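You operate a simulated robot arm through the tools that you are given. There is no shell and no other tool. Be economical: measure what you need, move in short steps, check, and stop when the job is done.

Carry out the task below with a simulated robot arm. There is one attempt and no reset: what you move stays moved.

TASK
Take both masks off the cover in the stand, then gauge its bore.
Fine: slide at PULL for that; plug and disc go into the USED tub; slide back at LOAD.
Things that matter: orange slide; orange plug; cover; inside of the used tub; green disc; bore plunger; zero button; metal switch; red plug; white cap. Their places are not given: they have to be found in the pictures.

It is judged by the outcome, as a careful person would: the job done as asked, and still so three seconds after it is handed in. It fails if anything else is knocked over, pushed out of place, dropped, spilled or broken. Lids that push on must go on centred and level and be pressed home; caps that screw on are set level and turned clockwise until they are tight.

THE ROBOT
A 6-joint arm with a two-finger parallel gripper, fixed in place. Base frame: the origin is at the foot of the arm, x ahead of it, y to its left, z up. Lengths are in m, angles in degrees, forces in N, time in s.
With the tool pointing down near the work surface it reaches from about 0.24 to 0.64 m from the base axis. Its first joint turns from -66.0 to 66.0 degrees. Payload 2.7 kg.
Tool frame: the origin (TCP) lies between the finger pads and is the grasp point; the fingertips stand 0.023 m ahead of it; z points along the fingers, y is the line along which they close. Largest opening 0.094 m; finger width 0.038, thickness 0.01; the body of the gripper, 0.054 by 0.096 m, starts 0.039 m behind the TCP.
Orientation is that of the tool frame in the base frame, as [roll, pitch, yaw] about the fixed x, y, z axes, in that order (R = Rz(yaw) Ry(pitch) Rx(roll)). With the fingers straight down and closing along the base's y, the tool's x points along the base's -x, its y along +y and its z along -z.

THE INTERFACE
- The arm moves only by the tool step_arm. Its argument "commands" is a list of rows, each a list of 7 numbers: the turn, a rotation vector about the tool's x, y, z in degrees, then the shift along the tool's x, y, z in m, then the opening, from 0 (shut) to 1 (fully open). In form: [[wx, wy, wz, x, y, z, hand], ...]. A call has 1 to 10 rows; each row is the pose to reach, as a shift and turn from the pose commanded when the call began, along the tool's axes at that moment. Rows are played at 5 a second. More than 0.05 m and 8.6 degrees between two rows, or a gripper value outside its range, and nothing of the call is played. A pose out of reach is approached as far as the arm can. The call stops where the force on the tool passes 60 N (or 10 N more than at its start, if that is more) or the arm is blocked; 0.2 s more then pass. The fingers move at their own pace (about 0.045 m/s each) and stop on an object; they squeeze with about 33 N. The grip force told is the motor's: it shows also when the fingers shut on nothing. Time passes only in rows, and 0.2 s behind the last, so rows that repeat a pose let the fingers close. It gives the time, the measured TCP pose, the force on the tool (base axes), the opening and the grip force at its end, in the units of the frame above (readings bear some noise).
- Cameras (640 x 400 px; columns grow to the right, rows downward): "scene" is fixed at [0.0457, -0.424, 1.4155]; the picture's right is [0.87, -0.49, 0.00], its down [-0.24, -0.42, -0.87] and it looks along [0.43, 0.76, -0.49] (base axes); focal length 323 px, centre (320, 200). "wrist" rides on the gripper at [0.086, 0.016, -0.075] in the tool frame; the picture's right is [-0.18, 0.98, 0.00], its down [-0.58, -0.11, -0.81] and it looks along [-0.79, -0.15, 0.59] (tool axes); focal length 243 px, centre (320, 200).
- get_image(camera): a new picture of that camera. It takes no simulated time.
- point_at(camera, pixels): for up to 12 pixels [column, row] of the newest picture of that camera ("zoom" is the newest enlarged one), the place [x, y, z] in the base frame of the surface seen there, good to about 0.003 m, but the place of the scene camera against the robot may be out by one fixed shift of up to 0.025 m in any direction. It takes no simulated time.
- inspect(camera, box): a new picture of the part [left, top, right, bottom] of that camera's present view, enlarged. It takes no simulated time.
- hand_in(): hands the job in; it is judged then, once.

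Work in short steps. Measure before you move; look again where a grasp or a placing could have gone wrong, and mend it. You have 80 turns and 34 pictures in all, those below and enlarged ones among them. Open the gripper and draw the arm clear of the work before you hand the job in, unless the task says otherwise; then end with one line.

The tools are called after ">>>" by a JSON object that holds its "name" and its "arguments". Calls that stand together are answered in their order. step_arm: Moves the arm, as the interface text tells. Its arguments: {"type":"object","properties":{"commands":{"type":"array"}},"required":["commands"]} The other tools are called the same way: get_image (camera) takes a picture; point_at (camera, pixels) gives the place of the surface under pixels of a picture; inspect (camera, box) takes an enlarged picture of a part of a camera's view; hand_in () hands the job in.

At the start:

```text
time: 0.0
tool_pos: [0.3666, 0.2104, 1.2364]
ee_rot: [179.8, 0.0, -180.0]
force: [0.4, -0.4, -0.6]
opening: 0.0938
finger_force: 0.0
```

scene: 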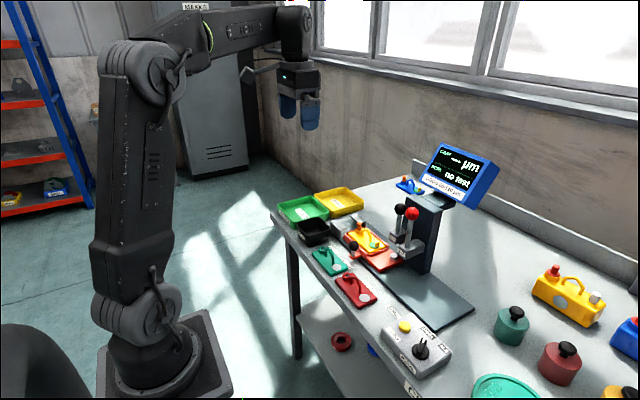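
wrist: 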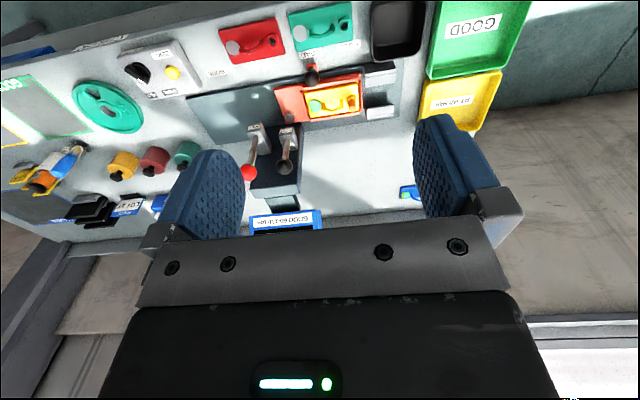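

The pictures show the gauge stand near scene pixel (400,250) with tubs at (320,205). I enlarge the parts to read labels.

>>> {"name": "inspect", "arguments": {"camera": "scene", "box": [270, 170, 430, 310]}}

>>> {"name": "inspect", "arguments": {"camera": "scene", "box": [360, 130, 520, 230]}}

>>> {"name": "inspect", "arguments": {"camera": "wrist", "box": [90, 0, 530, 230]}}

>>> {"name": "inspect", "arguments": {"camera": "scene", "box": [340, 290, 480, 390]}}

```text
2.86 times, centred on (350, 240) of scene
```

zoom: 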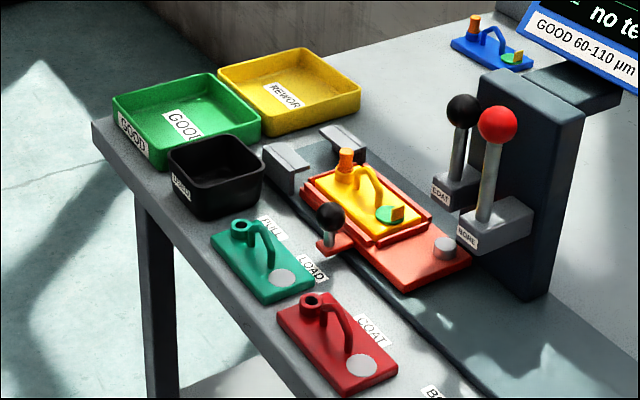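

```text
4.00 times, centred on (440, 180) of scene
```

zoom: 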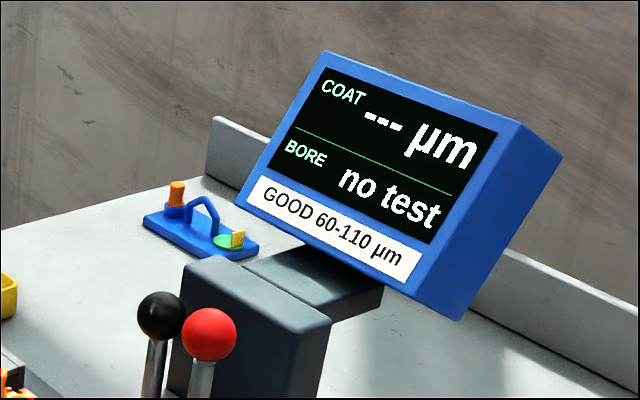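

```text
1.45 times, centred on (310, 115) of wrist
```

zoom: 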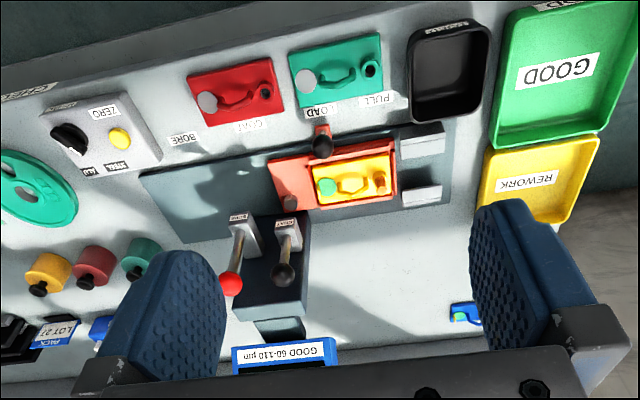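

```text
4.00 times, centred on (410, 340) of scene
```

zoom: 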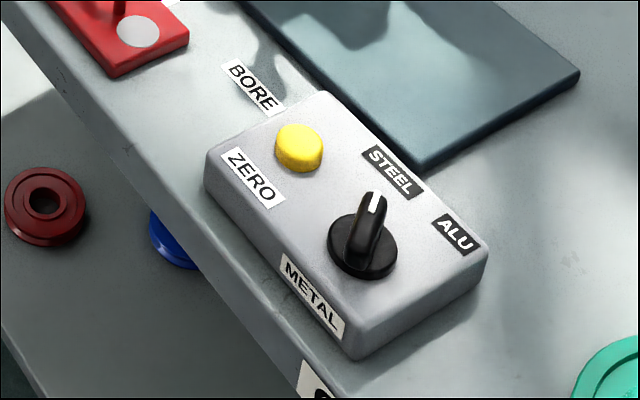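

The wrist view shows knob (312,78), plug (351,100), disc (315,107), USED tub (397,32), levers (249,173)/(285,167), and labels PULL/LOAD/COAT/BORE. I measure these.

>>> {"name": "point_at", "arguments": {"camera": "wrist", "pixels": [[312, 78], [351, 99], [315, 107], [397, 32], [249, 173], [285, 167], [348, 46], [311, 54], [264, 63], [216, 73], [172, 73], [137, 72]]}}

>>> {"name": "point_at", "arguments": {"camera": "scene", "pixels": [[352, 246], [356, 225], [367, 245], [323, 233], [411, 213], [400, 209], [337, 249], [348, 264], [362, 285], [401, 313], [404, 326], [420, 348]]}}

```text
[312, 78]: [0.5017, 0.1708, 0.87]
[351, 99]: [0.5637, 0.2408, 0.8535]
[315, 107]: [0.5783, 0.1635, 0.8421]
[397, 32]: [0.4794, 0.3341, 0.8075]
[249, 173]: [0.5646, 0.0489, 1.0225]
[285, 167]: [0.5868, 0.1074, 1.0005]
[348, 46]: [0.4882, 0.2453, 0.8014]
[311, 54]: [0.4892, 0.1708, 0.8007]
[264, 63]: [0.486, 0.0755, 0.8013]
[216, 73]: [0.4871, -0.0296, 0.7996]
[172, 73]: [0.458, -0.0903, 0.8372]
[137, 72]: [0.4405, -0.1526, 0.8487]
```

```text
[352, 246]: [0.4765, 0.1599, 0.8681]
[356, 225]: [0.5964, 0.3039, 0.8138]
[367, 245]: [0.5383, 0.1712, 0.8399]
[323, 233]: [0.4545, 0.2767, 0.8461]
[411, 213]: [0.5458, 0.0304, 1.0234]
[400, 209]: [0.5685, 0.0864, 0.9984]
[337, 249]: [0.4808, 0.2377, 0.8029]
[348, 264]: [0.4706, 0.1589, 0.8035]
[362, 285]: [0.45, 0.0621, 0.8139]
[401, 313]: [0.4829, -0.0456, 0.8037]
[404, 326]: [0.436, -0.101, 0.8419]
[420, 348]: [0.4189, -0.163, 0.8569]
```

Slide is at LOAD (knob y 0.171 matches the label). PULL is at y≈0.245. I move above the slide's knob and look closely.

>>> {"name": "step_arm", "arguments": {"commands": [[0, 0, 0, -0.022, -0.007, 0.04, 1], [0, 0, 0, -0.044, -0.014, 0.08, 1], [0, 0, 0, -0.066, -0.02, 0.12, 1], [0, 0, 0, -0.088, -0.027, 0.16, 1], [0, 0, 0, -0.11, -0.033, 0.2, 1], [0, 0, 0, -0.135, -0.0396, 0.236, 1], [0, 0, 0, -0.135, -0.0396, 0.236, 0.6]]}}

>>> {"name": "get_image", "arguments": {"camera": "wrist"}}

```text
time: 1.6
tool_pos: [0.5031, 0.1728, 1.0]
ee_rot: [179.9, 0.1, -179.9]
force: [0.1, 0.2, 0.0]
opening: 0.0595
finger_force: 0.1
```

```text
27 pictures are left
```

wrist: 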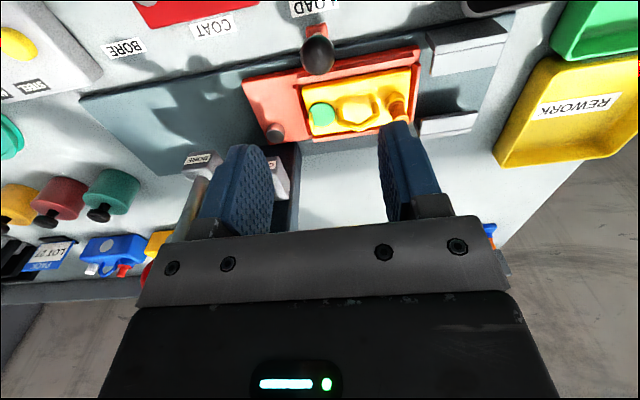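

The view is good: knob (318,55), disc (322,114), plug (397,108). I measure these, the slide edges and the brackets precisely.

>>> {"name": "point_at", "arguments": {"camera": "wrist", "pixels": [[318, 50], [304, 55], [334, 55], [318, 72], [322, 113], [331, 103], [397, 106], [357, 112], [405, 78], [460, 40], [450, 122], [275, 132]]}}

>>> {"name": "inspect", "arguments": {"camera": "wrist", "box": [230, 20, 430, 145]}}

```text
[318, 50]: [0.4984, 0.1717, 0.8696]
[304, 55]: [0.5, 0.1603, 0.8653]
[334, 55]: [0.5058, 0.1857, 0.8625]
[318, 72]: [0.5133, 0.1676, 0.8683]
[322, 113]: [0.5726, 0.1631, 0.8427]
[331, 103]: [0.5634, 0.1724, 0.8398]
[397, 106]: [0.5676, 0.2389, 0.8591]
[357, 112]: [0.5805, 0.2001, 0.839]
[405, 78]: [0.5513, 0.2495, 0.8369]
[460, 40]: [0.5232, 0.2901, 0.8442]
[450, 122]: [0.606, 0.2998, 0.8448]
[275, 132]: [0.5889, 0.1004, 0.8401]
```

```text
3.20 times, centred on (330, 82) of wrist
```

zoom: 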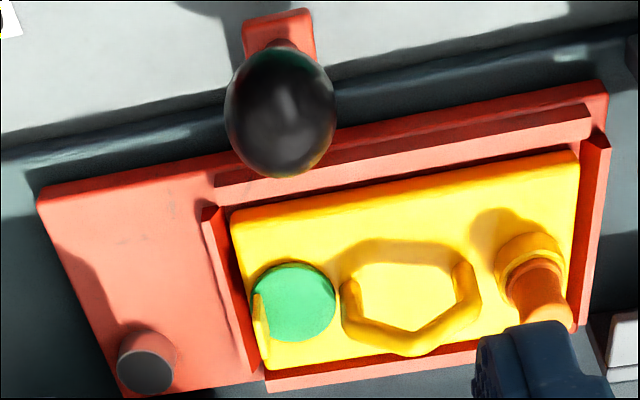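

Knob centre ≈(0.503,0.173,0.863), about 0.026 wide. I lower around it with a 0.045 opening and close.

>>> {"name": "step_arm", "arguments": {"commands": [[0, 0, 0, 0.002, 0.0, 0.04, 0.5], [0, 0, 0, 0.002, 0, 0.08, 0.5], [0, 0, 0, 0.002, 0, 0.11, 0.5], [0, 0, 0, 0.002, 0, 0.132, 0.5], [0, 0, 0, 0.002, 0, 0.132, 0.2], [0, 0, 0, 0.002, 0, 0.132, 0.2], [0, 0, 0, 0.002, 0, 0.132, 0.2]]}}

```text
time: 3.2
tool_pos: [0.4994, 0.1725, 0.8671]
ee_rot: [180.0, 0.0, -180.0]
force: [-0.7, -4.5, -1.9]
opening: 0.0293
finger_force: 44.5
```

The knob is held (opening 0.029). I draw the slide toward PULL, +0.074 in y.

>>> {"name": "step_arm", "arguments": {"commands": [[0, 0, 0, 0, 0.015, 0, 0.2], [0, 0, 0, 0, 0.03, 0, 0.2], [0, 0, 0, 0, 0.045, 0, 0.2], [0, 0, 0, 0, 0.06, 0, 0.2], [0, 0, 0, 0, 0.068, 0, 0.2], [0, 0, 0, 0, 0.074, 0, 0.2], [0, 0, 0, 0, 0.074, 0, 0.2]]}}

>>> {"name": "inspect", "arguments": {"camera": "scene", "box": [280, 180, 440, 280]}}

```text
time: 4.8
tool_pos: [0.502, 0.2444, 0.8668]
ee_rot: [-179.9, -0.2, 179.9]
force: [7.1, -3.9, -25.4]
opening: 0.0291
finger_force: 45.0
```

```text
4.00 times, centred on (360, 230) of scene
```

zoom: 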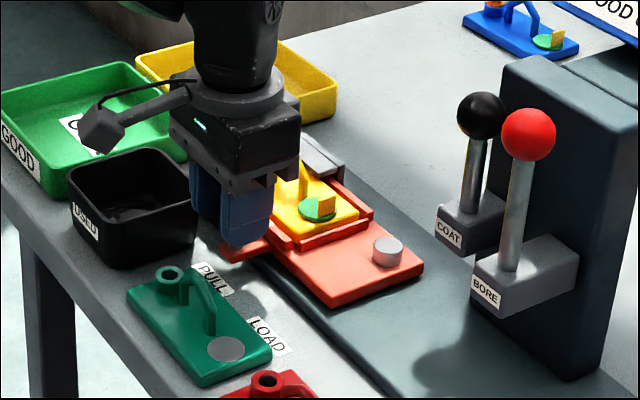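

The slide is at about y 0.244. I open slightly, lift and back off to look.

>>> {"name": "step_arm", "arguments": {"commands": [[0, 0, 0, 0, 0, 0, 0.48], [0, 0, 0, 0, 0, 0, 0.48], [0, 0, 0, 0, 0, -0.03, 0.48], [0, 0, 0, 0, 0, -0.07, 0.48], [0, 0, 0, 0.01, -0.01, -0.1, 0.48], [0, 0, 0, 0.03, -0.01, -0.13, 0.48]]}}

>>> {"name": "get_image", "arguments": {"camera": "wrist"}}

```text
time: 6.2
tool_pos: [0.4687, 0.2354, 0.9989]
ee_rot: [179.9, 0.0, -179.9]
force: [0.5, 0.0, 0.7]
opening: 0.0453
finger_force: 0.1
```

```text
24 pictures are left
```

wrist: 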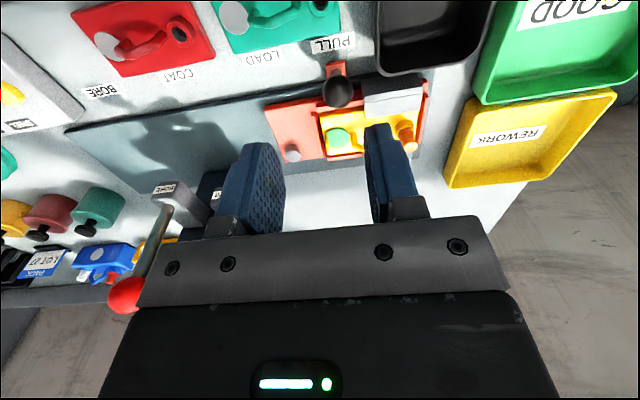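

The slide has gone under the brackets, aligned with PULL. I zoom on the plug (407,130) and disc (340,138).

>>> {"name": "inspect", "arguments": {"camera": "wrist", "box": [270, 60, 450, 172]}}

>>> {"name": "point_at", "arguments": {"camera": "wrist", "pixels": [[338, 92], [335, 139], [348, 134], [406, 127], [406, 137], [412, 145], [367, 93], [422, 92], [370, 115], [327, 120], [336, 154]]}}

```text
3.56 times, centred on (360, 116) of wrist
```

zoom: 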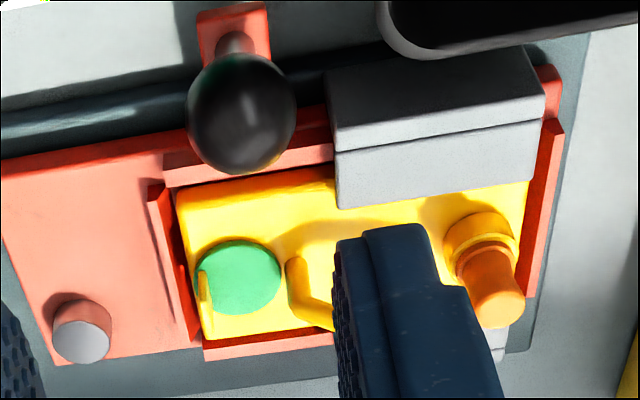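

```text
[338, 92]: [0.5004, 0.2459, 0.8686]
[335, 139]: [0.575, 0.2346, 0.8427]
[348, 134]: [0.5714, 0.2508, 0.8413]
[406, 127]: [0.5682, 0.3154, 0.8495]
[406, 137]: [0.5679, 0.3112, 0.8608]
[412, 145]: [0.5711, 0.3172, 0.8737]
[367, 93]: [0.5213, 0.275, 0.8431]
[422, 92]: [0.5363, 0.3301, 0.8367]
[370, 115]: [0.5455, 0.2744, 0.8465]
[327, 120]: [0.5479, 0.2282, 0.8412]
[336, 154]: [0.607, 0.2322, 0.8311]
```

Plug ≈(0.569,0.314, top 0.875), disc ≈(0.573,0.238). Handle sits between them along y, so I'll grip along x: rotate the tool 90° (camera to the +y side) above the work.

>>> {"name": "step_arm", "arguments": {"commands": [[0, 0, 8, 0, 0, -0.01, 0.5], [0, 0, 16, 0, 0, -0.02, 0.5], [0, 0, 24, -0.01, 0, -0.02, 0.5], [0, 0, 32, -0.02, 0.01, -0.02, 0.5], [0, 0, 40, -0.03, 0.01, -0.02, 0.5], [0, 0, 48, -0.04, 0.01, -0.02, 0.5], [0, 0, 56, -0.05, 0.01, -0.02, 0.5], [0, 0, 64, -0.06, 0.01, -0.02, 0.5], [0, 0, 72, -0.07, 0.01, -0.02, 0.5], [0, 0, 80, -0.08, 0.01, -0.02, 0.5]]}}

```text
time: 8.4
tool_pos: [0.5514, 0.2446, 1.0192]
ee_rot: [180.0, 0.0, 99.9]
force: [0.3, 0.1, -0.7]
opening: 0.0469
finger_force: 0.0
```

Rotation works. I finish the last 10° and look.

>>> {"name": "step_arm", "arguments": {"commands": [[0, 0, 5, 0, 0, 0, 0.5], [0, 0, 9.9, 0, 0, 0.02, 0.5], [0, 0, 9.9, 0, 0, 0.02, 0.5]]}}

>>> {"name": "get_image", "arguments": {"camera": "wrist"}}

```text
time: 9.2
tool_pos: [0.551, 0.2449, 0.9987]
ee_rot: [179.9, -0.1, 90.0]
force: [0.3, 0.4, -0.3]
opening: 0.0472
finger_force: 0.1
```

```text
22 pictures are left
```

wrist: 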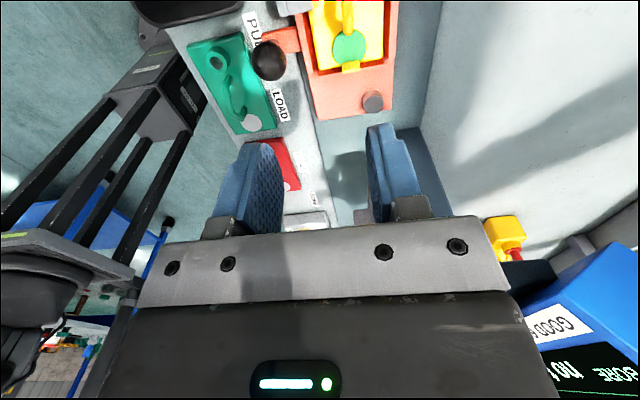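

The disc is at (350,47) with a yellow tab at (350,67). Zoom to see the tab's shape.

>>> {"name": "inspect", "arguments": {"camera": "wrist", "box": [290, 0, 410, 90]}}

>>> {"name": "point_at", "arguments": {"camera": "wrist", "pixels": [[350, 34], [334, 47], [367, 47], [350, 50], [343, 69], [359, 67], [347, 10], [351, 24], [350, 63]]}}

```text
4.44 times, centred on (350, 45) of wrist
```

zoom: 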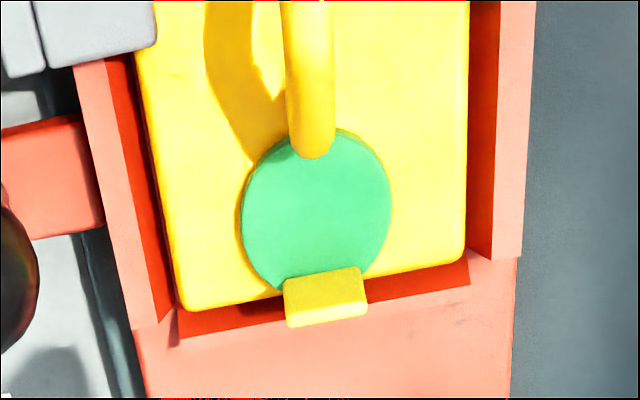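

```text
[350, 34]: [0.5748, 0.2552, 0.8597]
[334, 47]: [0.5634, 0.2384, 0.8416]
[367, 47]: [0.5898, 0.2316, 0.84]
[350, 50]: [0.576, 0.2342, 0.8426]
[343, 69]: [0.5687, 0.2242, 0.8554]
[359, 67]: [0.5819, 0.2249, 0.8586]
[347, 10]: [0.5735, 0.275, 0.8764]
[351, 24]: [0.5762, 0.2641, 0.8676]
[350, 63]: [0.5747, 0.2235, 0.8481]
```

Disc centre (0.575,0.236), tab 0.015 wide in x, at y 0.224, z to 0.858; gripping along x suits both. I move above the plug first and look.

>>> {"name": "step_arm", "arguments": {"commands": [[0, 0, 0, 0.02, 0.005, 0, 0.5], [0, 0, 0, 0.045, 0.012, 0, 0.5], [0, 0, 0, 0.069, 0.019, 0.02, 0.5], [0, 0, 0, 0.069, 0.019, 0.05, 0.5], [0, 0, 0, 0.069, 0.019, 0.05, 0.5]]}}

>>> {"name": "get_image", "arguments": {"camera": "wrist"}}

```text
time: 10.4
tool_pos: [0.5603, 0.3079, 0.9507]
ee_rot: [179.9, -0.1, 90.1]
force: [0.3, -0.4, 0.9]
opening: 0.047
finger_force: 0.0
out of reach, approached as far as the arm can: row 3, 4, 5
```

```text
20 pictures are left
```

wrist: 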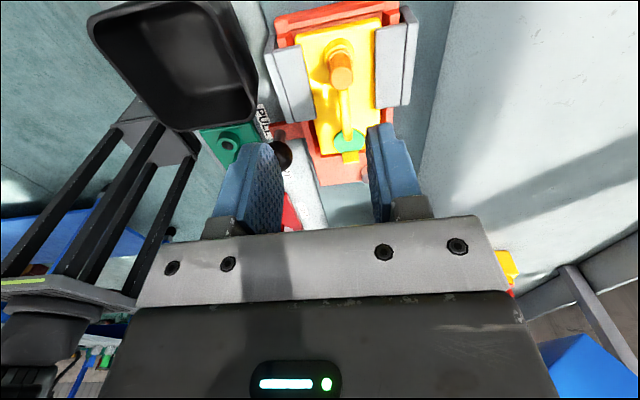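

Reach ends at radius 0.64 when vertical. I measure the plug (341,70) exactly to choose a tilt.

>>> {"name": "point_at", "arguments": {"camera": "wrist", "pixels": [[341, 60], [341, 80], [332, 70], [352, 70], [334, 45], [342, 45], [270, 60], [410, 50], [340, 100], [150, 60], [200, 100], [225, 80]]}}

>>> {"name": "inspect", "arguments": {"camera": "wrist", "box": [260, 0, 430, 110]}}

```text
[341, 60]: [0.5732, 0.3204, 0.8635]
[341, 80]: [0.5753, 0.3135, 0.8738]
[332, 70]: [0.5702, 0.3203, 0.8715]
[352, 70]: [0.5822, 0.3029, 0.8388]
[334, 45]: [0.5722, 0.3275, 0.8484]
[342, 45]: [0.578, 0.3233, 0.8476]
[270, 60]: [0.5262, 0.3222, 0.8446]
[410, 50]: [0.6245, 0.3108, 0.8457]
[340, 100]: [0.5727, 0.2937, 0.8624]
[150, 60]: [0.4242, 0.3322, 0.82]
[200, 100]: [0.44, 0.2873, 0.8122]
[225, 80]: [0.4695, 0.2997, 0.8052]
```

```text
3.64 times, centred on (345, 55) of wrist
```

zoom: 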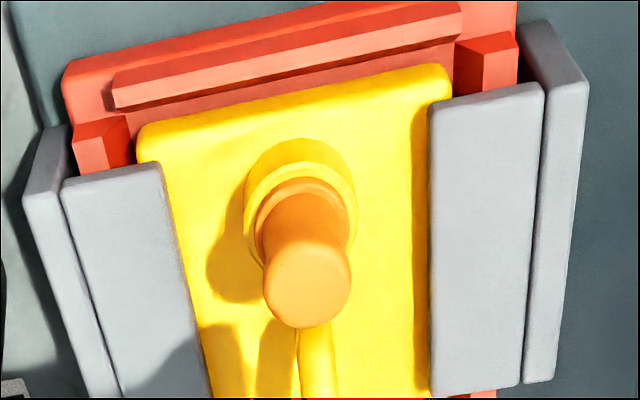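

Plug axis ≈(0.575,0.3135), top 0.874, dia ~0.013. I tilt the tool 12° about base x (tips toward +y) to gain reach while the pads stay parallel to the plug.

>>> {"name": "step_arm", "arguments": {"commands": [[0, 0, 0, -0.03, -0.005, -0.005, 0.4], [0, 4, 0, -0.03, -0.005, -0.005, 0.4], [0, 8, 0, -0.03, -0.005, -0.005, 0.4], [0, 12, 0, -0.03, -0.005, -0.005, 0.4], [0, 12, 0, -0.03, -0.005, -0.005, 0.4]]}}

```text
time: 11.6
tool_pos: [0.5543, 0.2778, 0.9555]
ee_rot: [179.9, -12.0, 90.1]
force: [-0.2, -0.1, -0.4]
opening: 0.0376
finger_force: 0.0
```

Reached (0.555,0.278). Now shift to above the plug at (0.575,0.3105,0.93).

>>> {"name": "step_arm", "arguments": {"commands": [[0, 0, 0, 0.013, 0.01, 0.016, 0.4], [0, 0, 0, 0.0265, 0.0205, 0.0317, 0.4], [0, 0, 0, 0.0265, 0.0205, 0.0317, 0.4]]}}

```text
time: 12.4
tool_pos: [0.5758, 0.3095, 0.9296]
ee_rot: [-179.9, -12.1, 90.2]
force: [0.3, -0.6, -0.9]
opening: 0.0376
finger_force: 0.1
```

Reached. A quick look to check alignment before descending.

>>> {"name": "inspect", "arguments": {"camera": "wrist", "box": [220, 40, 440, 180]}}

```text
2.86 times, centred on (330, 110) of wrist
```

zoom: 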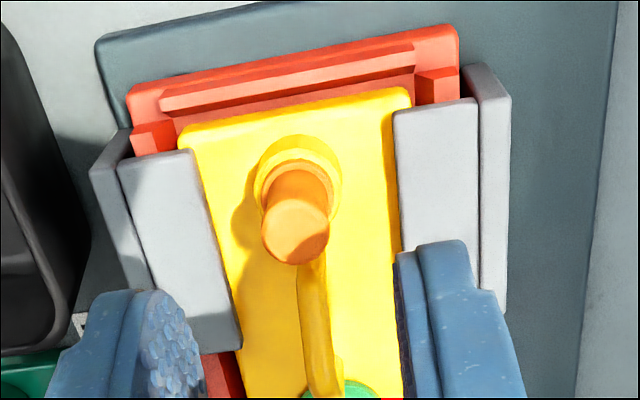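

Aligned. Descend straight to z≈0.877 and close.

>>> {"name": "step_arm", "arguments": {"commands": [[0, 0, 0, -0.003, -0.001, 0.017, 0.4], [0, 0, 0, -0.006, -0.001, 0.034, 0.4], [0, 0, 0, -0.0098, -0.001, 0.0511, 0.4], [0, 0, 0, -0.0098, -0.001, 0.0511, 0.4], [0, 0, 0, -0.0098, -0.001, 0.0511, 0.0], [0, 0, 0, -0.0098, -0.001, 0.0511, 0.0], [0, 0, 0, -0.0098, -0.001, 0.0511, 0.0]]}}

```text
time: 14.0
tool_pos: [0.575, 0.3108, 0.8788]
ee_rot: [179.8, -12.2, 90.1]
force: [-0.1, 0.8, 1.9]
opening: 0.0087
finger_force: 32.8
```

Closed on something 9 mm wide. Pull straight up slowly.

>>> {"name": "step_arm", "arguments": {"commands": [[0, 0, 0, 0.001, 0, -0.005, 0.0], [0, 0, 0, 0.002, 0, -0.01, 0.0], [0, 0, 0, 0.004, 0, -0.02, 0.0], [0, 0, 0, 0.008, 0, -0.038, 0.0], [0, 0, 0, 0.0125, 0, -0.0587, 0.0]]}}

>>> {"name": "get_image", "arguments": {"camera": "wrist"}}

```text
time: 15.2
tool_pos: [0.5739, 0.3104, 0.9375]
ee_rot: [180.0, -12.0, 90.2]
force: [0.9, 0.9, 0.8]
opening: 0.0056
finger_force: 32.9
```

```text
17 pictures are left
```

wrist: 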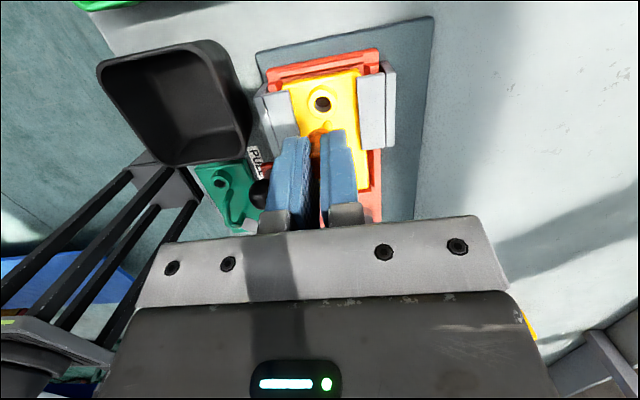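

The bore is open at (322,102) and the plug shows at the fingertips (315,133). Opening shrank, so I zoom to check the hold.

>>> {"name": "inspect", "arguments": {"camera": "wrist", "box": [260, 80, 390, 160]}}

>>> {"name": "point_at", "arguments": {"camera": "wrist", "pixels": [[322, 102], [195, 125], [150, 55], [215, 50], [245, 130], [110, 65], [170, 150], [185, 90]]}}

```text
4.92 times, centred on (325, 120) of wrist
```

zoom: 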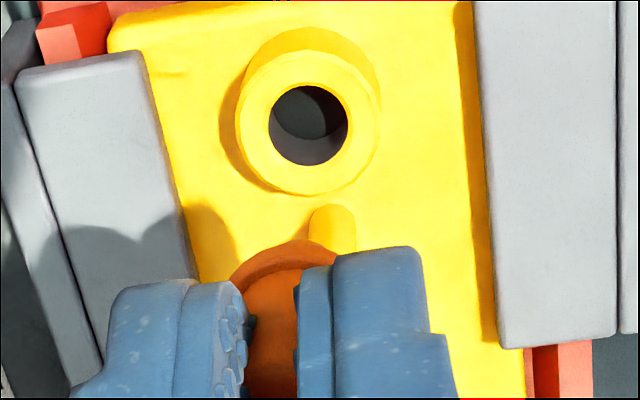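

```text
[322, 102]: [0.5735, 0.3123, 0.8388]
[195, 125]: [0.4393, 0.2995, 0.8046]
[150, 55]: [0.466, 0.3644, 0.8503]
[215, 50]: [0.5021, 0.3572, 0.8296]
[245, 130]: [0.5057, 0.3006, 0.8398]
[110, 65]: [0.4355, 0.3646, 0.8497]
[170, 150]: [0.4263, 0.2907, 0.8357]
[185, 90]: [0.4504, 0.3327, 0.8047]
```

Plug is held, pinched at the tips. USED tub interior centre ≈(0.46,0.325), floor 0.805, rim 0.85. I carry it there and lower in.

>>> {"name": "step_arm", "arguments": {"commands": [[0, 0, 0, 0.004, -0.03, 0, 0.0], [0, 0, 0, 0.008, -0.06, 0.001, 0.0], [0, 0, 0, 0.01, -0.09, 0.002, 0.0], [0, 0, 0, 0.0127, -0.115, 0.0027, 0.0], [0, 0, 0, 0.0127, -0.115, 0.0027, 0.0], [0, 0, 0, 0.005, -0.115, 0.04, 0.0], [0, 0, 0, -0.003, -0.115, 0.077, 0.0], [0, 0, 0, -0.003, -0.115, 0.077, 0.0]]}}

>>> {"name": "inspect", "arguments": {"camera": "scene", "box": [270, 170, 430, 270]}}

```text
time: 17.0
tool_pos: [0.4598, 0.3223, 0.8599]
ee_rot: [-179.9, -12.1, 90.1]
force: [0.1, 0.7, 1.1]
opening: 0.0056
finger_force: 33.0
```

```text
4.00 times, centred on (350, 220) of scene
```

zoom: 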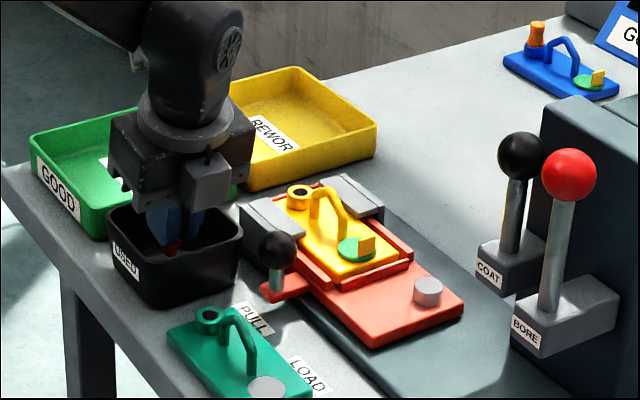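

The plug hangs inside the tub. Release modestly, then lift out vertically.

>>> {"name": "step_arm", "arguments": {"commands": [[0, 0, 0, 0, 0, 0, 0.3], [0, 0, 0, 0, 0, 0, 0.3], [0, 0, 0, 0, 0, 0, 0.3], [0, 0, 0, 0.0083, 0, -0.039, 0.3], [0, 0, 0, 0.0166, 0, -0.078, 0.3], [0, 0, 0, 0.023, 0, -0.107, 0.3]]}}

>>> {"name": "get_image", "arguments": {"camera": "wrist"}}

```text
time: 18.4
tool_pos: [0.4585, 0.3234, 0.9725]
ee_rot: [-180.0, -12.1, 90.2]
force: [-0.8, -0.3, 0.0]
opening: 0.028
finger_force: 0.1
```

```text
14 pictures are left
```

wrist: 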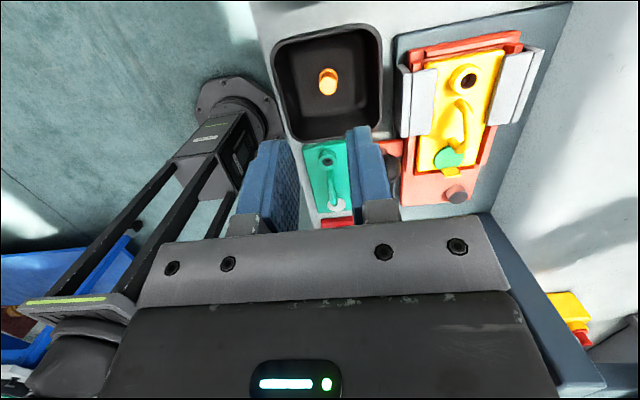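

The plug lies in the USED tub (328,82). Next, untilt and move above the disc's tab.

>>> {"name": "step_arm", "arguments": {"commands": [[0, -3, 0, -0.0244, 0.029, 0, 0.35], [0, -6, 0, -0.0488, 0.058, 0, 0.35], [0, -9, 0, -0.0731, 0.087, 0, 0.35], [0, -12, 0, -0.0975, 0.116, 0, 0.35], [0, -12, 0, -0.0975, 0.116, 0, 0.35]]}}

>>> {"name": "inspect", "arguments": {"camera": "wrist", "box": [240, 20, 420, 170]}}

```text
time: 19.6
tool_pos: [0.575, 0.2287, 0.9529]
ee_rot: [180.0, 0.0, 90.1]
force: [-0.1, 0.3, -0.1]
opening: 0.0329
finger_force: 0.1
```

```text
2.67 times, centred on (330, 95) of wrist
```

zoom: 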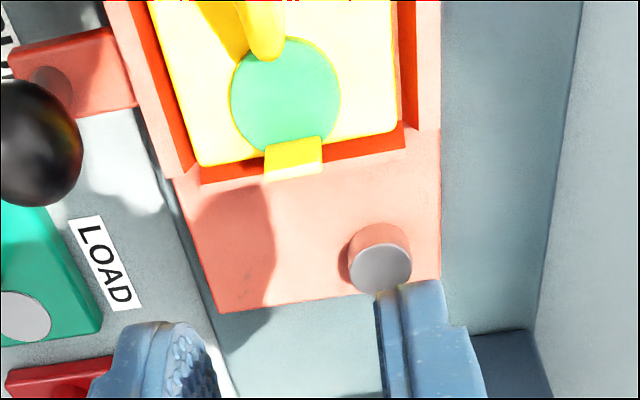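

Tab at zoom (293,158), between the fingers' lines. I measure its edges.

>>> {"name": "point_at", "arguments": {"camera": "zoom", "pixels": [[270, 155], [316, 148], [293, 144], [293, 155], [295, 172], [285, 100]]}}

```text
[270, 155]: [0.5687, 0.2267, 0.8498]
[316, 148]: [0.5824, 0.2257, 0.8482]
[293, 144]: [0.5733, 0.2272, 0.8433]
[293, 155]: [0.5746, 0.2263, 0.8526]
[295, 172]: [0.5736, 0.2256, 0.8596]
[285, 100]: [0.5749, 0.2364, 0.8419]
```

Tab x 0.568–0.583, y≈0.225, top 0.859. Descend to TCP z 0.868 (tips just above the disc) and close.

>>> {"name": "step_arm", "arguments": {"commands": [[0, 0, 0, -0.002, 0.0, 0.035, 0.4], [0, 0, 0, -0.002, 0, 0.065, 0.4], [0, 0, 0, -0.002, 0, 0.085, 0.4], [0, 0, 0, -0.002, 0, 0.085, 0.4], [0, 0, 0, -0.002, 0, 0.085, 0.0], [0, 0, 0, -0.002, 0, 0.085, 0.0], [0, 0, 0, -0.002, 0, 0.085, 0.0]]}}

```text
time: 21.2
tool_pos: [0.5754, 0.2275, 0.8669]
ee_rot: [-180.0, -0.1, 90.1]
force: [0.5, 0.5, -1.4]
opening: 0.0114
finger_force: 32.7
```

Closed on the tab (11 mm). Pull up slowly.

>>> {"name": "step_arm", "arguments": {"commands": [[0, 0, 0, 0, 0, -0.004, 0.0], [0, 0, 0, 0, 0, -0.008, 0.0], [0, 0, 0, 0, 0, -0.016, 0.0], [0, 0, 0, 0, 0, -0.035, 0.0], [0, 0, 0, 0, 0, -0.065, 0.0]]}}

>>> {"name": "get_image", "arguments": {"camera": "wrist"}}

```text
time: 22.4
tool_pos: [0.5756, 0.2292, 0.9327]
ee_rot: [-180.0, -0.1, 90.1]
force: [0.7, 0.0, 0.0]
opening: 0.0112
finger_force: 33.2
```

```text
12 pictures are left
```

wrist: 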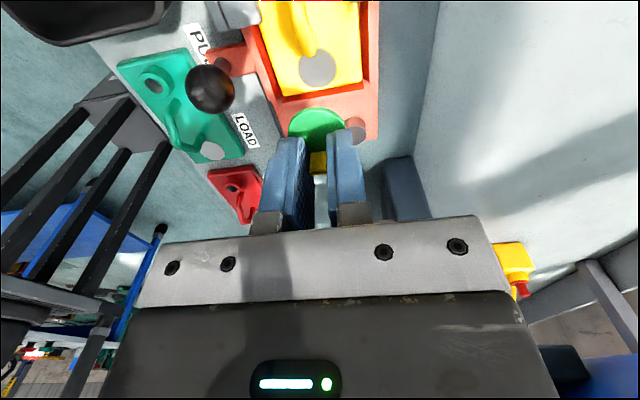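

The disc is held clear of the cover. Carry to the USED tub and lower in.

>>> {"name": "step_arm", "arguments": {"commands": [[0, 0, 0, 0.023, -0.029, -0.005, 0.0], [0, 0, 0, 0.046, -0.058, -0.005, 0.0], [0, 0, 0, 0.069, -0.086, -0.005, 0.0], [0, 0, 0, 0.09, -0.115, -0.005, 0.0], [0, 0, 0, 0.09, -0.115, -0.005, 0.0], [0, 0, 0, 0.09, -0.115, 0.03, 0.0], [0, 0, 0, 0.09, -0.115, 0.068, 0.0], [0, 0, 0, 0.09, -0.115, 0.068, 0.0]]}}

>>> {"name": "step_arm", "arguments": {"commands": [[0, 0, 0, 0, 0, 0, 0.3], [0, 0, 0, 0, 0, 0, 0.3], [0, 0, 0, 0, 0, 0, 0.3], [0, 0, 0, 0, 0, -0.04, 0.3], [0, 0, 0, 0, 0, -0.08, 0.3], [0, 0, 0, 0, 0, -0.12, 0.3]]}}

>>> {"name": "get_image", "arguments": {"camera": "wrist"}}

```text
time: 24.2
tool_pos: [0.4615, 0.3178, 0.8653]
ee_rot: [179.7, -0.2, 90.1]
force: [-1.3, -0.9, 18.4]
opening: 0.0111
finger_force: 33.2
```

```text
time: 25.6
tool_pos: [0.4589, 0.3193, 0.9839]
ee_rot: [180.0, -0.1, 90.1]
force: [0.0, 0.1, 0.6]
opening: 0.0284
finger_force: 0.1
```

```text
11 pictures are left
```

wrist: 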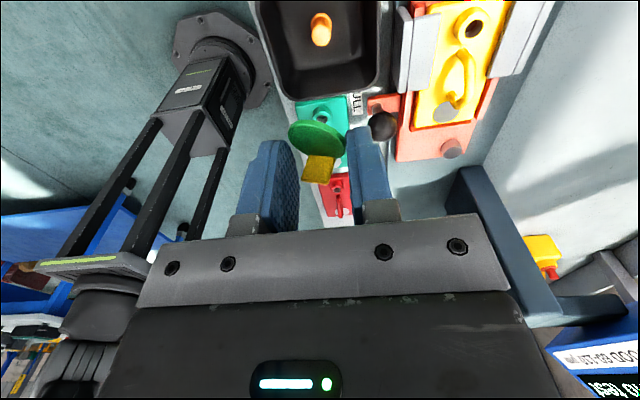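

The disc seems still hanging at the fingers (318,140) though they are open 28 mm. I zoom in and measure.

>>> {"name": "inspect", "arguments": {"camera": "wrist", "box": [220, 90, 420, 215]}}

>>> {"name": "point_at", "arguments": {"camera": "wrist", "pixels": [[300, 138], [318, 128], [338, 140], [320, 165], [310, 175], [330, 175], [300, 170], [352, 150]]}}

```text
3.20 times, centred on (320, 152) of wrist
```

zoom: 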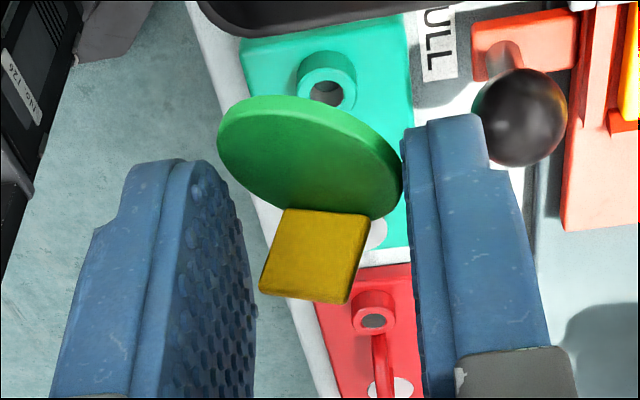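

```text
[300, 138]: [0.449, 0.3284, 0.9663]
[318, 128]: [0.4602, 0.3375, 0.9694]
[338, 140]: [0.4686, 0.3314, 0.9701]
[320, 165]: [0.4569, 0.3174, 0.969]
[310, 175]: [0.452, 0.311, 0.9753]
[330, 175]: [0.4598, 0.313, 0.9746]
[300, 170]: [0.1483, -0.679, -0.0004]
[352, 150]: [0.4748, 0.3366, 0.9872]
```

The disc got caught across its 28 mm diameter between the fingers. It is still over the tub: lower gently, then open wider.

>>> {"name": "step_arm", "arguments": {"commands": [[0, 0, 0, -0.001, 0, 0.025, 0.3], [0, 0, 0, -0.003, 0, 0.05, 0.3], [0, 0, 0, -0.006, 0, 0.075, 0.3], [0, 0, 0, -0.008, 0, 0.095, 0.3], [0, 0, 0, -0.008, 0, 0.109, 0.3], [0, 0, 0, -0.008, 0, 0.109, 0.45], [0, 0, 0, -0.008, 0, 0.109, 0.5], [0, 0, 0, -0.008, 0, 0.109, 0.5]]}}

>>> {"name": "inspect", "arguments": {"camera": "wrist", "box": [180, 60, 460, 235]}}

```text
time: 27.4
tool_pos: [0.4599, 0.3111, 0.8745]
ee_rot: [180.0, -0.2, 90.1]
force: [-0.3, 0.4, 0.4]
opening: 0.0472
finger_force: 0.0
```

```text
2.29 times, centred on (320, 148) of wrist
```

zoom: 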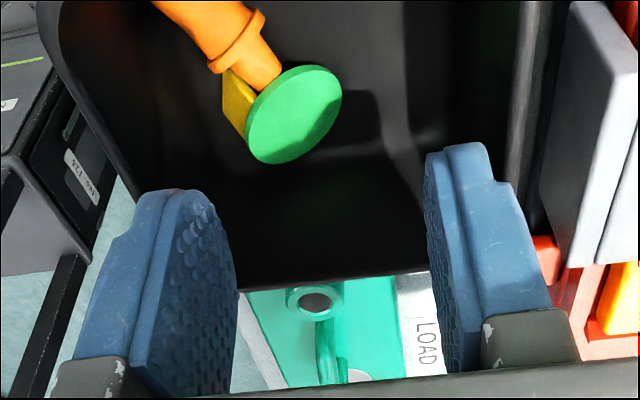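

Both masks are in the USED tub. Now lift out and rotate back to closing along y, staging toward the slide knob.

>>> {"name": "step_arm", "arguments": {"commands": [[0, 0, 0, 0, 0, -0.04, 0.5], [0, 0, 0, 0, 0, -0.08, 0.5], [0, 0, -8, 0, 0, -0.11, 0.5], [0, 0, -16, 0, 0, -0.12, 0.5], [0, 0, -24, -0.005, 0, -0.12, 0.5], [0, 0, -32, -0.015, 0, -0.12, 0.5], [0, 0, -40, -0.025, 0, -0.12, 0.5], [0, 0, -48, -0.035, 0, -0.12, 0.5], [0, 0, -56, -0.045, 0, -0.12, 0.5], [0, 0, -64, -0.055, 0, -0.12, 0.5]]}}

>>> {"name": "step_arm", "arguments": {"commands": [[0, 0, -8, 0, 0, 0, 0.5], [0, 0, -16, 0, 0, 0, 0.5], [0, 0, -24, 0, 0, 0, 0.5], [0, 0, -26.1, 0, 0, 0, 0.5], [0, 0, -26.1, 0, 0, 0, 0.5]]}}

>>> {"name": "get_image", "arguments": {"camera": "wrist"}}

```text
time: 29.6
tool_pos: [0.4596, 0.2553, 0.9943]
ee_rot: [179.9, 0.0, 154.1]
force: [0.4, -0.7, 0.2]
opening: 0.0471
finger_force: 0.0
```

```text
time: 30.8
tool_pos: [0.4597, 0.2543, 0.9947]
ee_rot: [179.9, 0.0, -179.7]
force: [-0.7, -1.0, 0.2]
opening: 0.047
finger_force: 0.0
```

```text
8 pictures are left
```

wrist: 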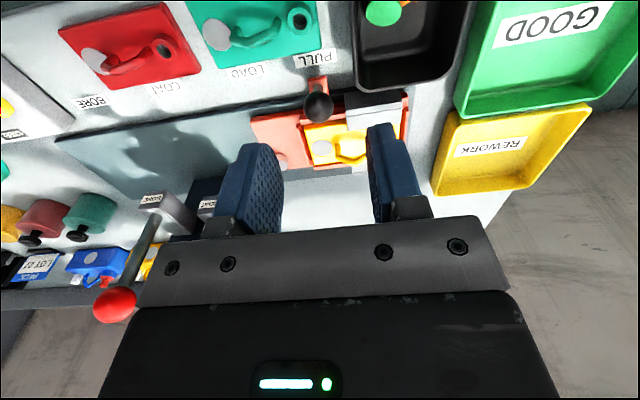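

Knob (319,107), labels BORE (90,102), red lever knob (115,305), its rod base (152,205). I measure these.

>>> {"name": "point_at", "arguments": {"camera": "wrist", "pixels": [[319, 104], [90, 102], [160, 88], [250, 72], [318, 60], [115, 303], [110, 290], [150, 230], [152, 201], [207, 206], [155, 212], [185, 225]]}}

```text
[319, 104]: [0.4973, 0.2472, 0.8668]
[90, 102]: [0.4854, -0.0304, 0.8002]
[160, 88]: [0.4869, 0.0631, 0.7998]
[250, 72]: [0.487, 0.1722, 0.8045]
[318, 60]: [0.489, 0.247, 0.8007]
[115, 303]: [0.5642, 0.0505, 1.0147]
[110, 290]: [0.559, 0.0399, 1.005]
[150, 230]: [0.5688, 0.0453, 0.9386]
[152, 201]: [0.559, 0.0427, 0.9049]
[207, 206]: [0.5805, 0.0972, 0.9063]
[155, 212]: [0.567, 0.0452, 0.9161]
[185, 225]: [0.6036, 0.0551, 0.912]
```

Rod of the BORE plunger ≈(0.574,0.0445); the bore is 0.067 further +y than the knob, so the knob should end about y −0.022. I grip the knob again.

>>> {"name": "step_arm", "arguments": {"commands": [[0, 0, 0, -0.0323, -0.008, 0.02, 0.5], [0, 0, 0, -0.0323, -0.008, 0.06, 0.5], [0, 0, 0, -0.0323, -0.008, 0.1, 0.5], [0, 0, 0, -0.0323, -0.008, 0.127, 0.5], [0, 0, 0, -0.0323, -0.008, 0.127, 0.2], [0, 0, 0, -0.0323, -0.008, 0.127, 0.2], [0, 0, 0, -0.0323, -0.008, 0.127, 0.2]]}}

```text
time: 32.4
tool_pos: [0.4903, 0.2452, 0.8668]
ee_rot: [180.0, 0.0, -179.9]
force: [0.6, -13.3, 1.0]
opening: 0.0293
finger_force: 44.8
```

Gripped. I drag the slide in −y, first to about LOAD/COAT.

>>> {"name": "step_arm", "arguments": {"commands": [[0, 0, 0, 0, -0.015, 0, 0.2], [0, 0, 0, 0, -0.03, 0, 0.2], [0, 0, 0, 0, -0.045, 0, 0.2], [0, 0, 0, 0, -0.06, 0, 0.2], [0, 0, 0, 0, -0.075, 0, 0.2], [0, 0, 0, 0, -0.09, 0, 0.2], [0, 0, 0, 0, -0.105, 0, 0.2], [0, 0, 0, 0, -0.12, 0, 0.2], [0, 0, 0, 0, -0.135, 0, 0.2]]}}

>>> {"name": "step_arm", "arguments": {"commands": [[0, 0, 0, 0, -0.015, 0, 0.2], [0, 0, 0, 0, -0.03, 0, 0.2], [0, 0, 0, 0, -0.045, 0, 0.2], [0, 0, 0, 0, -0.06, 0, 0.2], [0, 0, 0, 0, -0.075, 0, 0.2], [0, 0, 0, 0, -0.09, 0, 0.2], [0, 0, 0, 0, -0.105, 0, 0.2], [0, 0, 0, 0, -0.115, 0, 0.2], [0, 0, 0, 0, -0.12, 0, 0.2]]}}

>>> {"name": "inspect", "arguments": {"camera": "scene", "box": [330, 180, 490, 330]}}

```text
time: 34.4
tool_pos: [0.4926, 0.1114, 0.8671]
ee_rot: [179.9, -0.1, -179.8]
force: [-26.7, 0.9, 12.8]
opening: 0.0291
finger_force: 45.1
```

```text
time: 36.4
tool_pos: [0.4918, -0.0092, 0.866]
ee_rot: [179.9, -0.1, -179.7]
force: [-15.3, 0.2, 13.6]
opening: 0.0291
finger_force: 45.8
```

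```text
2.67 times, centred on (410, 255) of scene
```

zoom: 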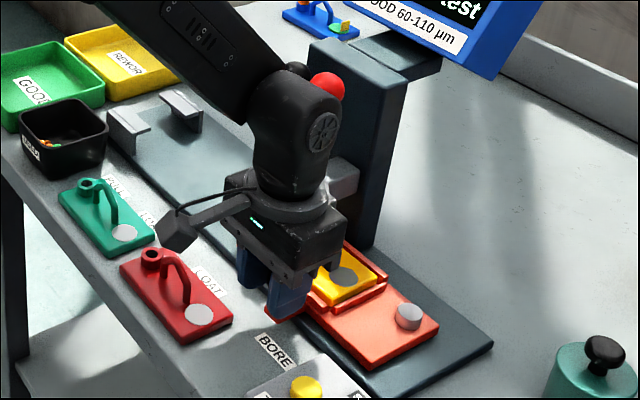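

The slide follows well. Correcting for surface offsets, the rod is at y≈0.041, so the knob should be at ≈ −0.029, matching the BORE label (−0.030). Move there.

>>> {"name": "step_arm", "arguments": {"commands": [[0, 0, 0, 0, -0.007, 0, 0.2], [0, 0, 0, 0, -0.014, 0, 0.2], [0, 0, 0, 0, -0.0205, 0, 0.2], [0, 0, 0, 0, -0.0205, 0, 0.2]]}}

>>> {"name": "step_arm", "arguments": {"commands": [[0, 0, 0, 0, 0, 0, 0.5], [0, 0, 0, 0, 0, 0, 0.5], [0, 0, 0, 0, 0, -0.035, 0.5], [0, 0, 0, 0.03, 0, -0.07, 0.5], [0, 0, 0, 0.07, -0.01, -0.1, 0.5], [0, 0, 0, 0.11, -0.02, -0.12, 0.5]]}}

>>> {"name": "get_image", "arguments": {"camera": "wrist"}}

```text
time: 37.4
tool_pos: [0.4935, -0.0292, 0.8658]
ee_rot: [179.9, 0.0, -179.8]
force: [-14.4, -2.3, 10.0]
opening: 0.0293
finger_force: 44.9
```

```text
refused: row 5 steps farther than a row can; nothing moved
```

```text
6 pictures are left
```

wrist: 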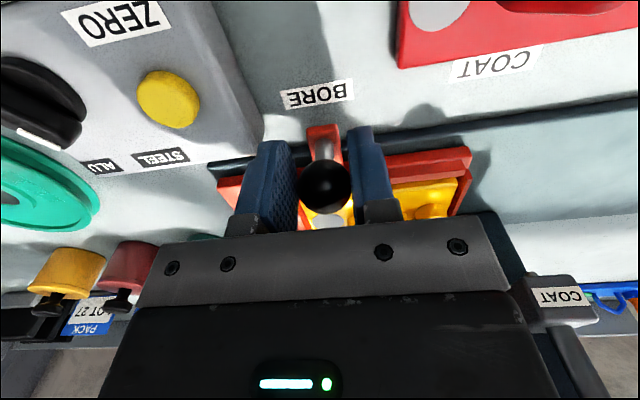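

The picture shows the knob beside the BORE label. I measure label ends and the knob/tab here.

>>> {"name": "point_at", "arguments": {"camera": "wrist", "pixels": [[284, 100], [352, 91], [318, 95], [325, 135], [309, 128], [341, 128], [425, 210], [326, 160]]}}

>>> {"name": "step_arm", "arguments": {"commands": [[0, 0, 0, 0, 0, 0, 0.5], [0, 0, 0, 0, 0, 0, 0.5], [0, 0, 0, 0, 0, -0.035, 0.5], [0, 0, 0, 0.02, 0, -0.07, 0.5], [0, 0, 0, 0.05, -0.01, -0.09, 0.5], [0, 0, 0, 0.09, -0.02, -0.11, 0.5]]}}

>>> {"name": "get_image", "arguments": {"camera": "wrist"}}

```text
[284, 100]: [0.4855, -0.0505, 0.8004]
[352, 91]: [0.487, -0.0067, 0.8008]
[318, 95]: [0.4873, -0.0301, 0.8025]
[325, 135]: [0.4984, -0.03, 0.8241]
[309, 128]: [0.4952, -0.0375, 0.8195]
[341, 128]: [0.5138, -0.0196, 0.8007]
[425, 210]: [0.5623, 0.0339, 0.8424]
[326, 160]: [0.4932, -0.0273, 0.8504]
```

```text
time: 38.8
tool_pos: [0.4023, -0.048, 0.9772]
ee_rot: [179.9, 0.0, -179.8]
force: [-0.5, 0.0, 0.5]
opening: 0.047
finger_force: 0.0
```

```text
5 pictures are left
```

wrist: 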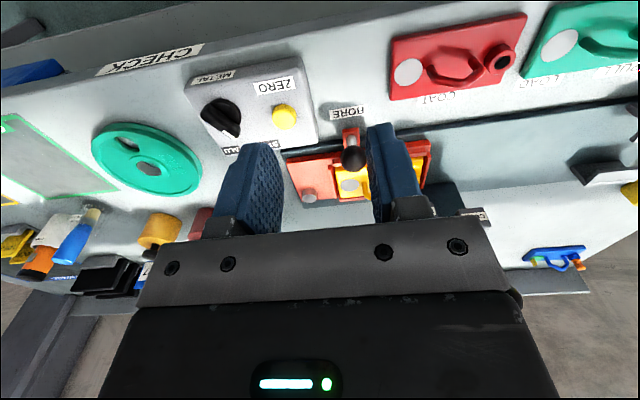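

Label centre and slide tab both at y −0.0286: exact. Now measure the red knob and display clearance from the scene camera (known shift ≈ +0.021,+0.015,0).

>>> {"name": "get_image", "arguments": {"camera": "scene"}}

>>> {"name": "point_at", "arguments": {"camera": "scene", "pixels": [[411, 206], [411, 214], [404, 214], [418, 214], [425, 183], [440, 146], [472, 205], [399, 203], [399, 210], [432, 200], [411, 240], [389, 254]]}}

```text
4 pictures are left
```

scene: 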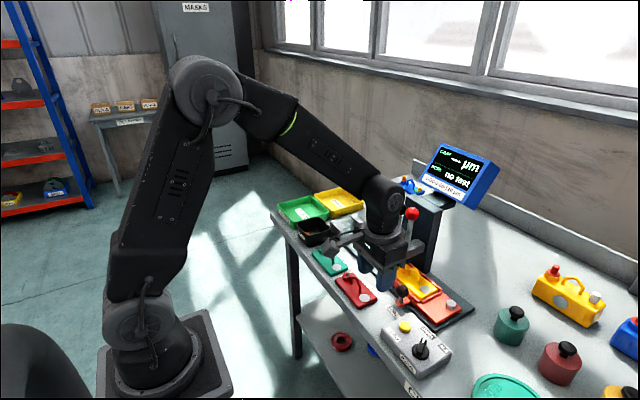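

```text
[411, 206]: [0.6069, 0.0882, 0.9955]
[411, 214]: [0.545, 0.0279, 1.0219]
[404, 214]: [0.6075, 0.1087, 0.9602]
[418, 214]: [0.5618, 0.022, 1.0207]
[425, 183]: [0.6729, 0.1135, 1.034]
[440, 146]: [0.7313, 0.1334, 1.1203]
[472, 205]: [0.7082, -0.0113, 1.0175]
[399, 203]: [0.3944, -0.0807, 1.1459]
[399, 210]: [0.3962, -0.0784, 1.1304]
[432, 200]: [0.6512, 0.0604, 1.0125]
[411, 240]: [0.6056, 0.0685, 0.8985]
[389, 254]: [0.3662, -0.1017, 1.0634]
```

Red knob centre ≈(0.575,0.041), top ≈1.028; the display is well behind (x>0.69). I rise, close the fingers and move above it.

>>> {"name": "step_arm", "arguments": {"commands": [[0, 0, 0, 0, 0, -0.041, 0.2], [0, 0, 0, 0, 0, -0.082, 0], [0, 0, 0, 0, 0, -0.123, 0], [0, 0, 0, -0.035, 0.018, -0.123, 0], [0, 0, 0, -0.07, 0.036, -0.123, 0], [0, 0, 0, -0.105, 0.054, -0.123, 0], [0, 0, 0, -0.14, 0.072, -0.123, 0], [0, 0, 0, -0.173, 0.089, -0.123, 0], [0, 0, 0, -0.173, 0.089, -0.123, 0]]}}

>>> {"name": "step_arm", "arguments": {"commands": [[0, 0, 0, 0, 0, 0.01, 0], [0, 0, 0, 0, 0, 0.02, 0], [0, 0, 0, 0, 0, 0.03, 0], [0, 0, 0, 0, 0, 0.04, 0], [0, 0, 0, 0, 0, 0.048, 0]]}}

```text
time: 40.8
tool_pos: [0.5756, 0.0413, 1.1019]
ee_rot: [179.9, 0.0, -179.7]
force: [0.4, 0.7, -0.9]
opening: 0.0
finger_force: 32.9
```

```text
time: 42.0
tool_pos: [0.5761, 0.0396, 1.0522]
ee_rot: [179.8, 0.0, -179.8]
force: [0.1, 0.0, -0.1]
opening: 0.0
finger_force: 33.0
```

Tips are at ≈1.029, no contact yet. Press down in small steps, watching the force.

>>> {"name": "step_arm", "arguments": {"commands": [[0, 0, 0, 0, 0, 0.005, 0], [0, 0, 0, 0, 0, 0.01, 0], [0, 0, 0, 0, 0, 0.015, 0], [0, 0, 0, 0, 0, 0.02, 0], [0, 0, 0, 0, 0, 0.025, 0]]}}

>>> {"name": "inspect", "arguments": {"camera": "scene", "box": [370, 130, 510, 270]}}

```text
time: 43.2
tool_pos: [0.577, 0.0403, 1.0278]
ee_rot: [179.9, 0.2, -179.8]
force: [0.2, 0.7, 3.1]
opening: 0.0001
finger_force: 33.1
```

```text
2.86 times, centred on (440, 200) of scene
```

zoom: 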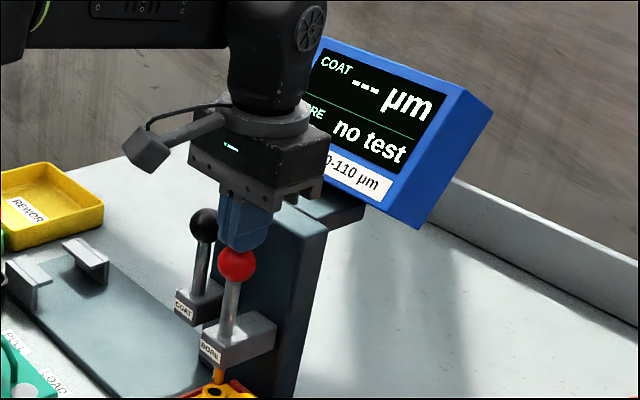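

The plunger is going down (3 N) with its probe right above the bore. Continue pressing.

>>> {"name": "step_arm", "arguments": {"commands": [[0, 0, 0, 0, 0, 0.004, 0], [0, 0, 0, 0, 0, 0.008, 0], [0, 0, 0, 0, 0, 0.012, 0], [0, 0, 0, 0, 0, 0.016, 0], [0, 0, 0, 0, 0, 0.02, 0], [0, 0, 0, 0, 0, 0.024, 0], [0, 0, 0, 0, 0, 0.024, 0]]}}

```text
time: 44.8
tool_pos: [0.5757, 0.0406, 1.0075]
ee_rot: [179.8, 0.4, -179.8]
force: [-10.5, -1.0, 28.7]
opening: 0.0
finger_force: 33.0
```

Force 29 N at TCP 1.0075 — a stop. Look at the display and bore.

>>> {"name": "inspect", "arguments": {"camera": "scene", "box": [370, 140, 510, 290]}}

```text
2.67 times, centred on (440, 215) of scene
```

zoom: 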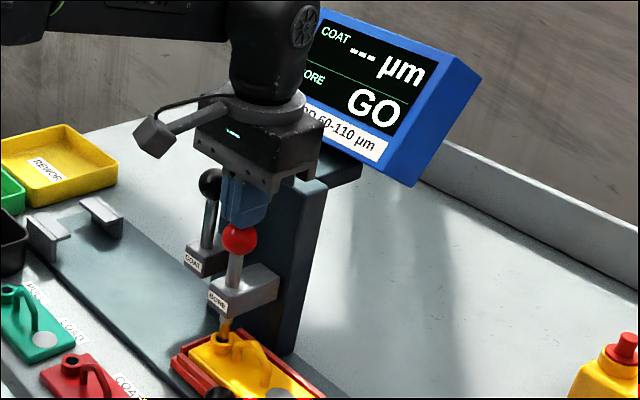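

Display reads BORE: GO. Raise straight up; then retreat toward the knob and check the plunger has risen.

>>> {"name": "step_arm", "arguments": {"commands": [[0, 0, 0, 0, 0, -0.015, 0], [0, 0, 0, 0, 0, -0.04, 0], [0, 0, 0, 0, 0, -0.07, 0], [0, 0, 0, 0, 0, -0.1, 0], [0, 0, 0, 0.035, -0.015, -0.1, 0], [0, 0, 0, 0.07, -0.03, -0.1, 0.2], [0, 0, 0, 0.105, -0.045, -0.1, 0.5], [0, 0, 0, 0.14, -0.06, -0.1, 0.5], [0, 0, 0, 0.15, -0.07, -0.08, 0.5], [0, 0, 0, 0.15, -0.07, -0.05, 0.5]]}}

>>> {"name": "inspect", "arguments": {"camera": "scene", "box": [350, 140, 500, 310]}}

```text
time: 47.0
tool_pos: [0.4249, -0.029, 1.052]
ee_rot: [179.9, 0.1, -179.8]
force: [0.4, 0.6, 0.0]
opening: 0.0468
finger_force: 0.0
```

```text
2.35 times, centred on (425, 225) of scene
```

zoom: 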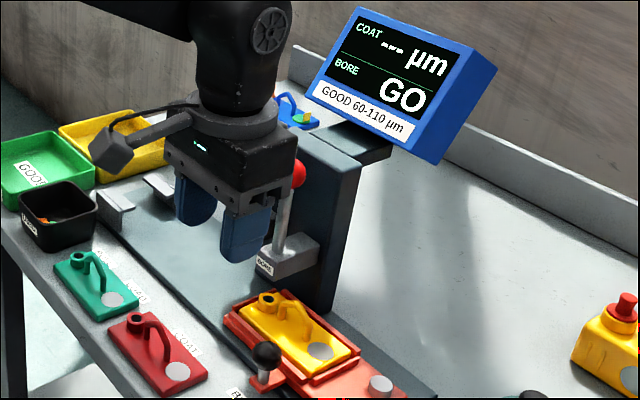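

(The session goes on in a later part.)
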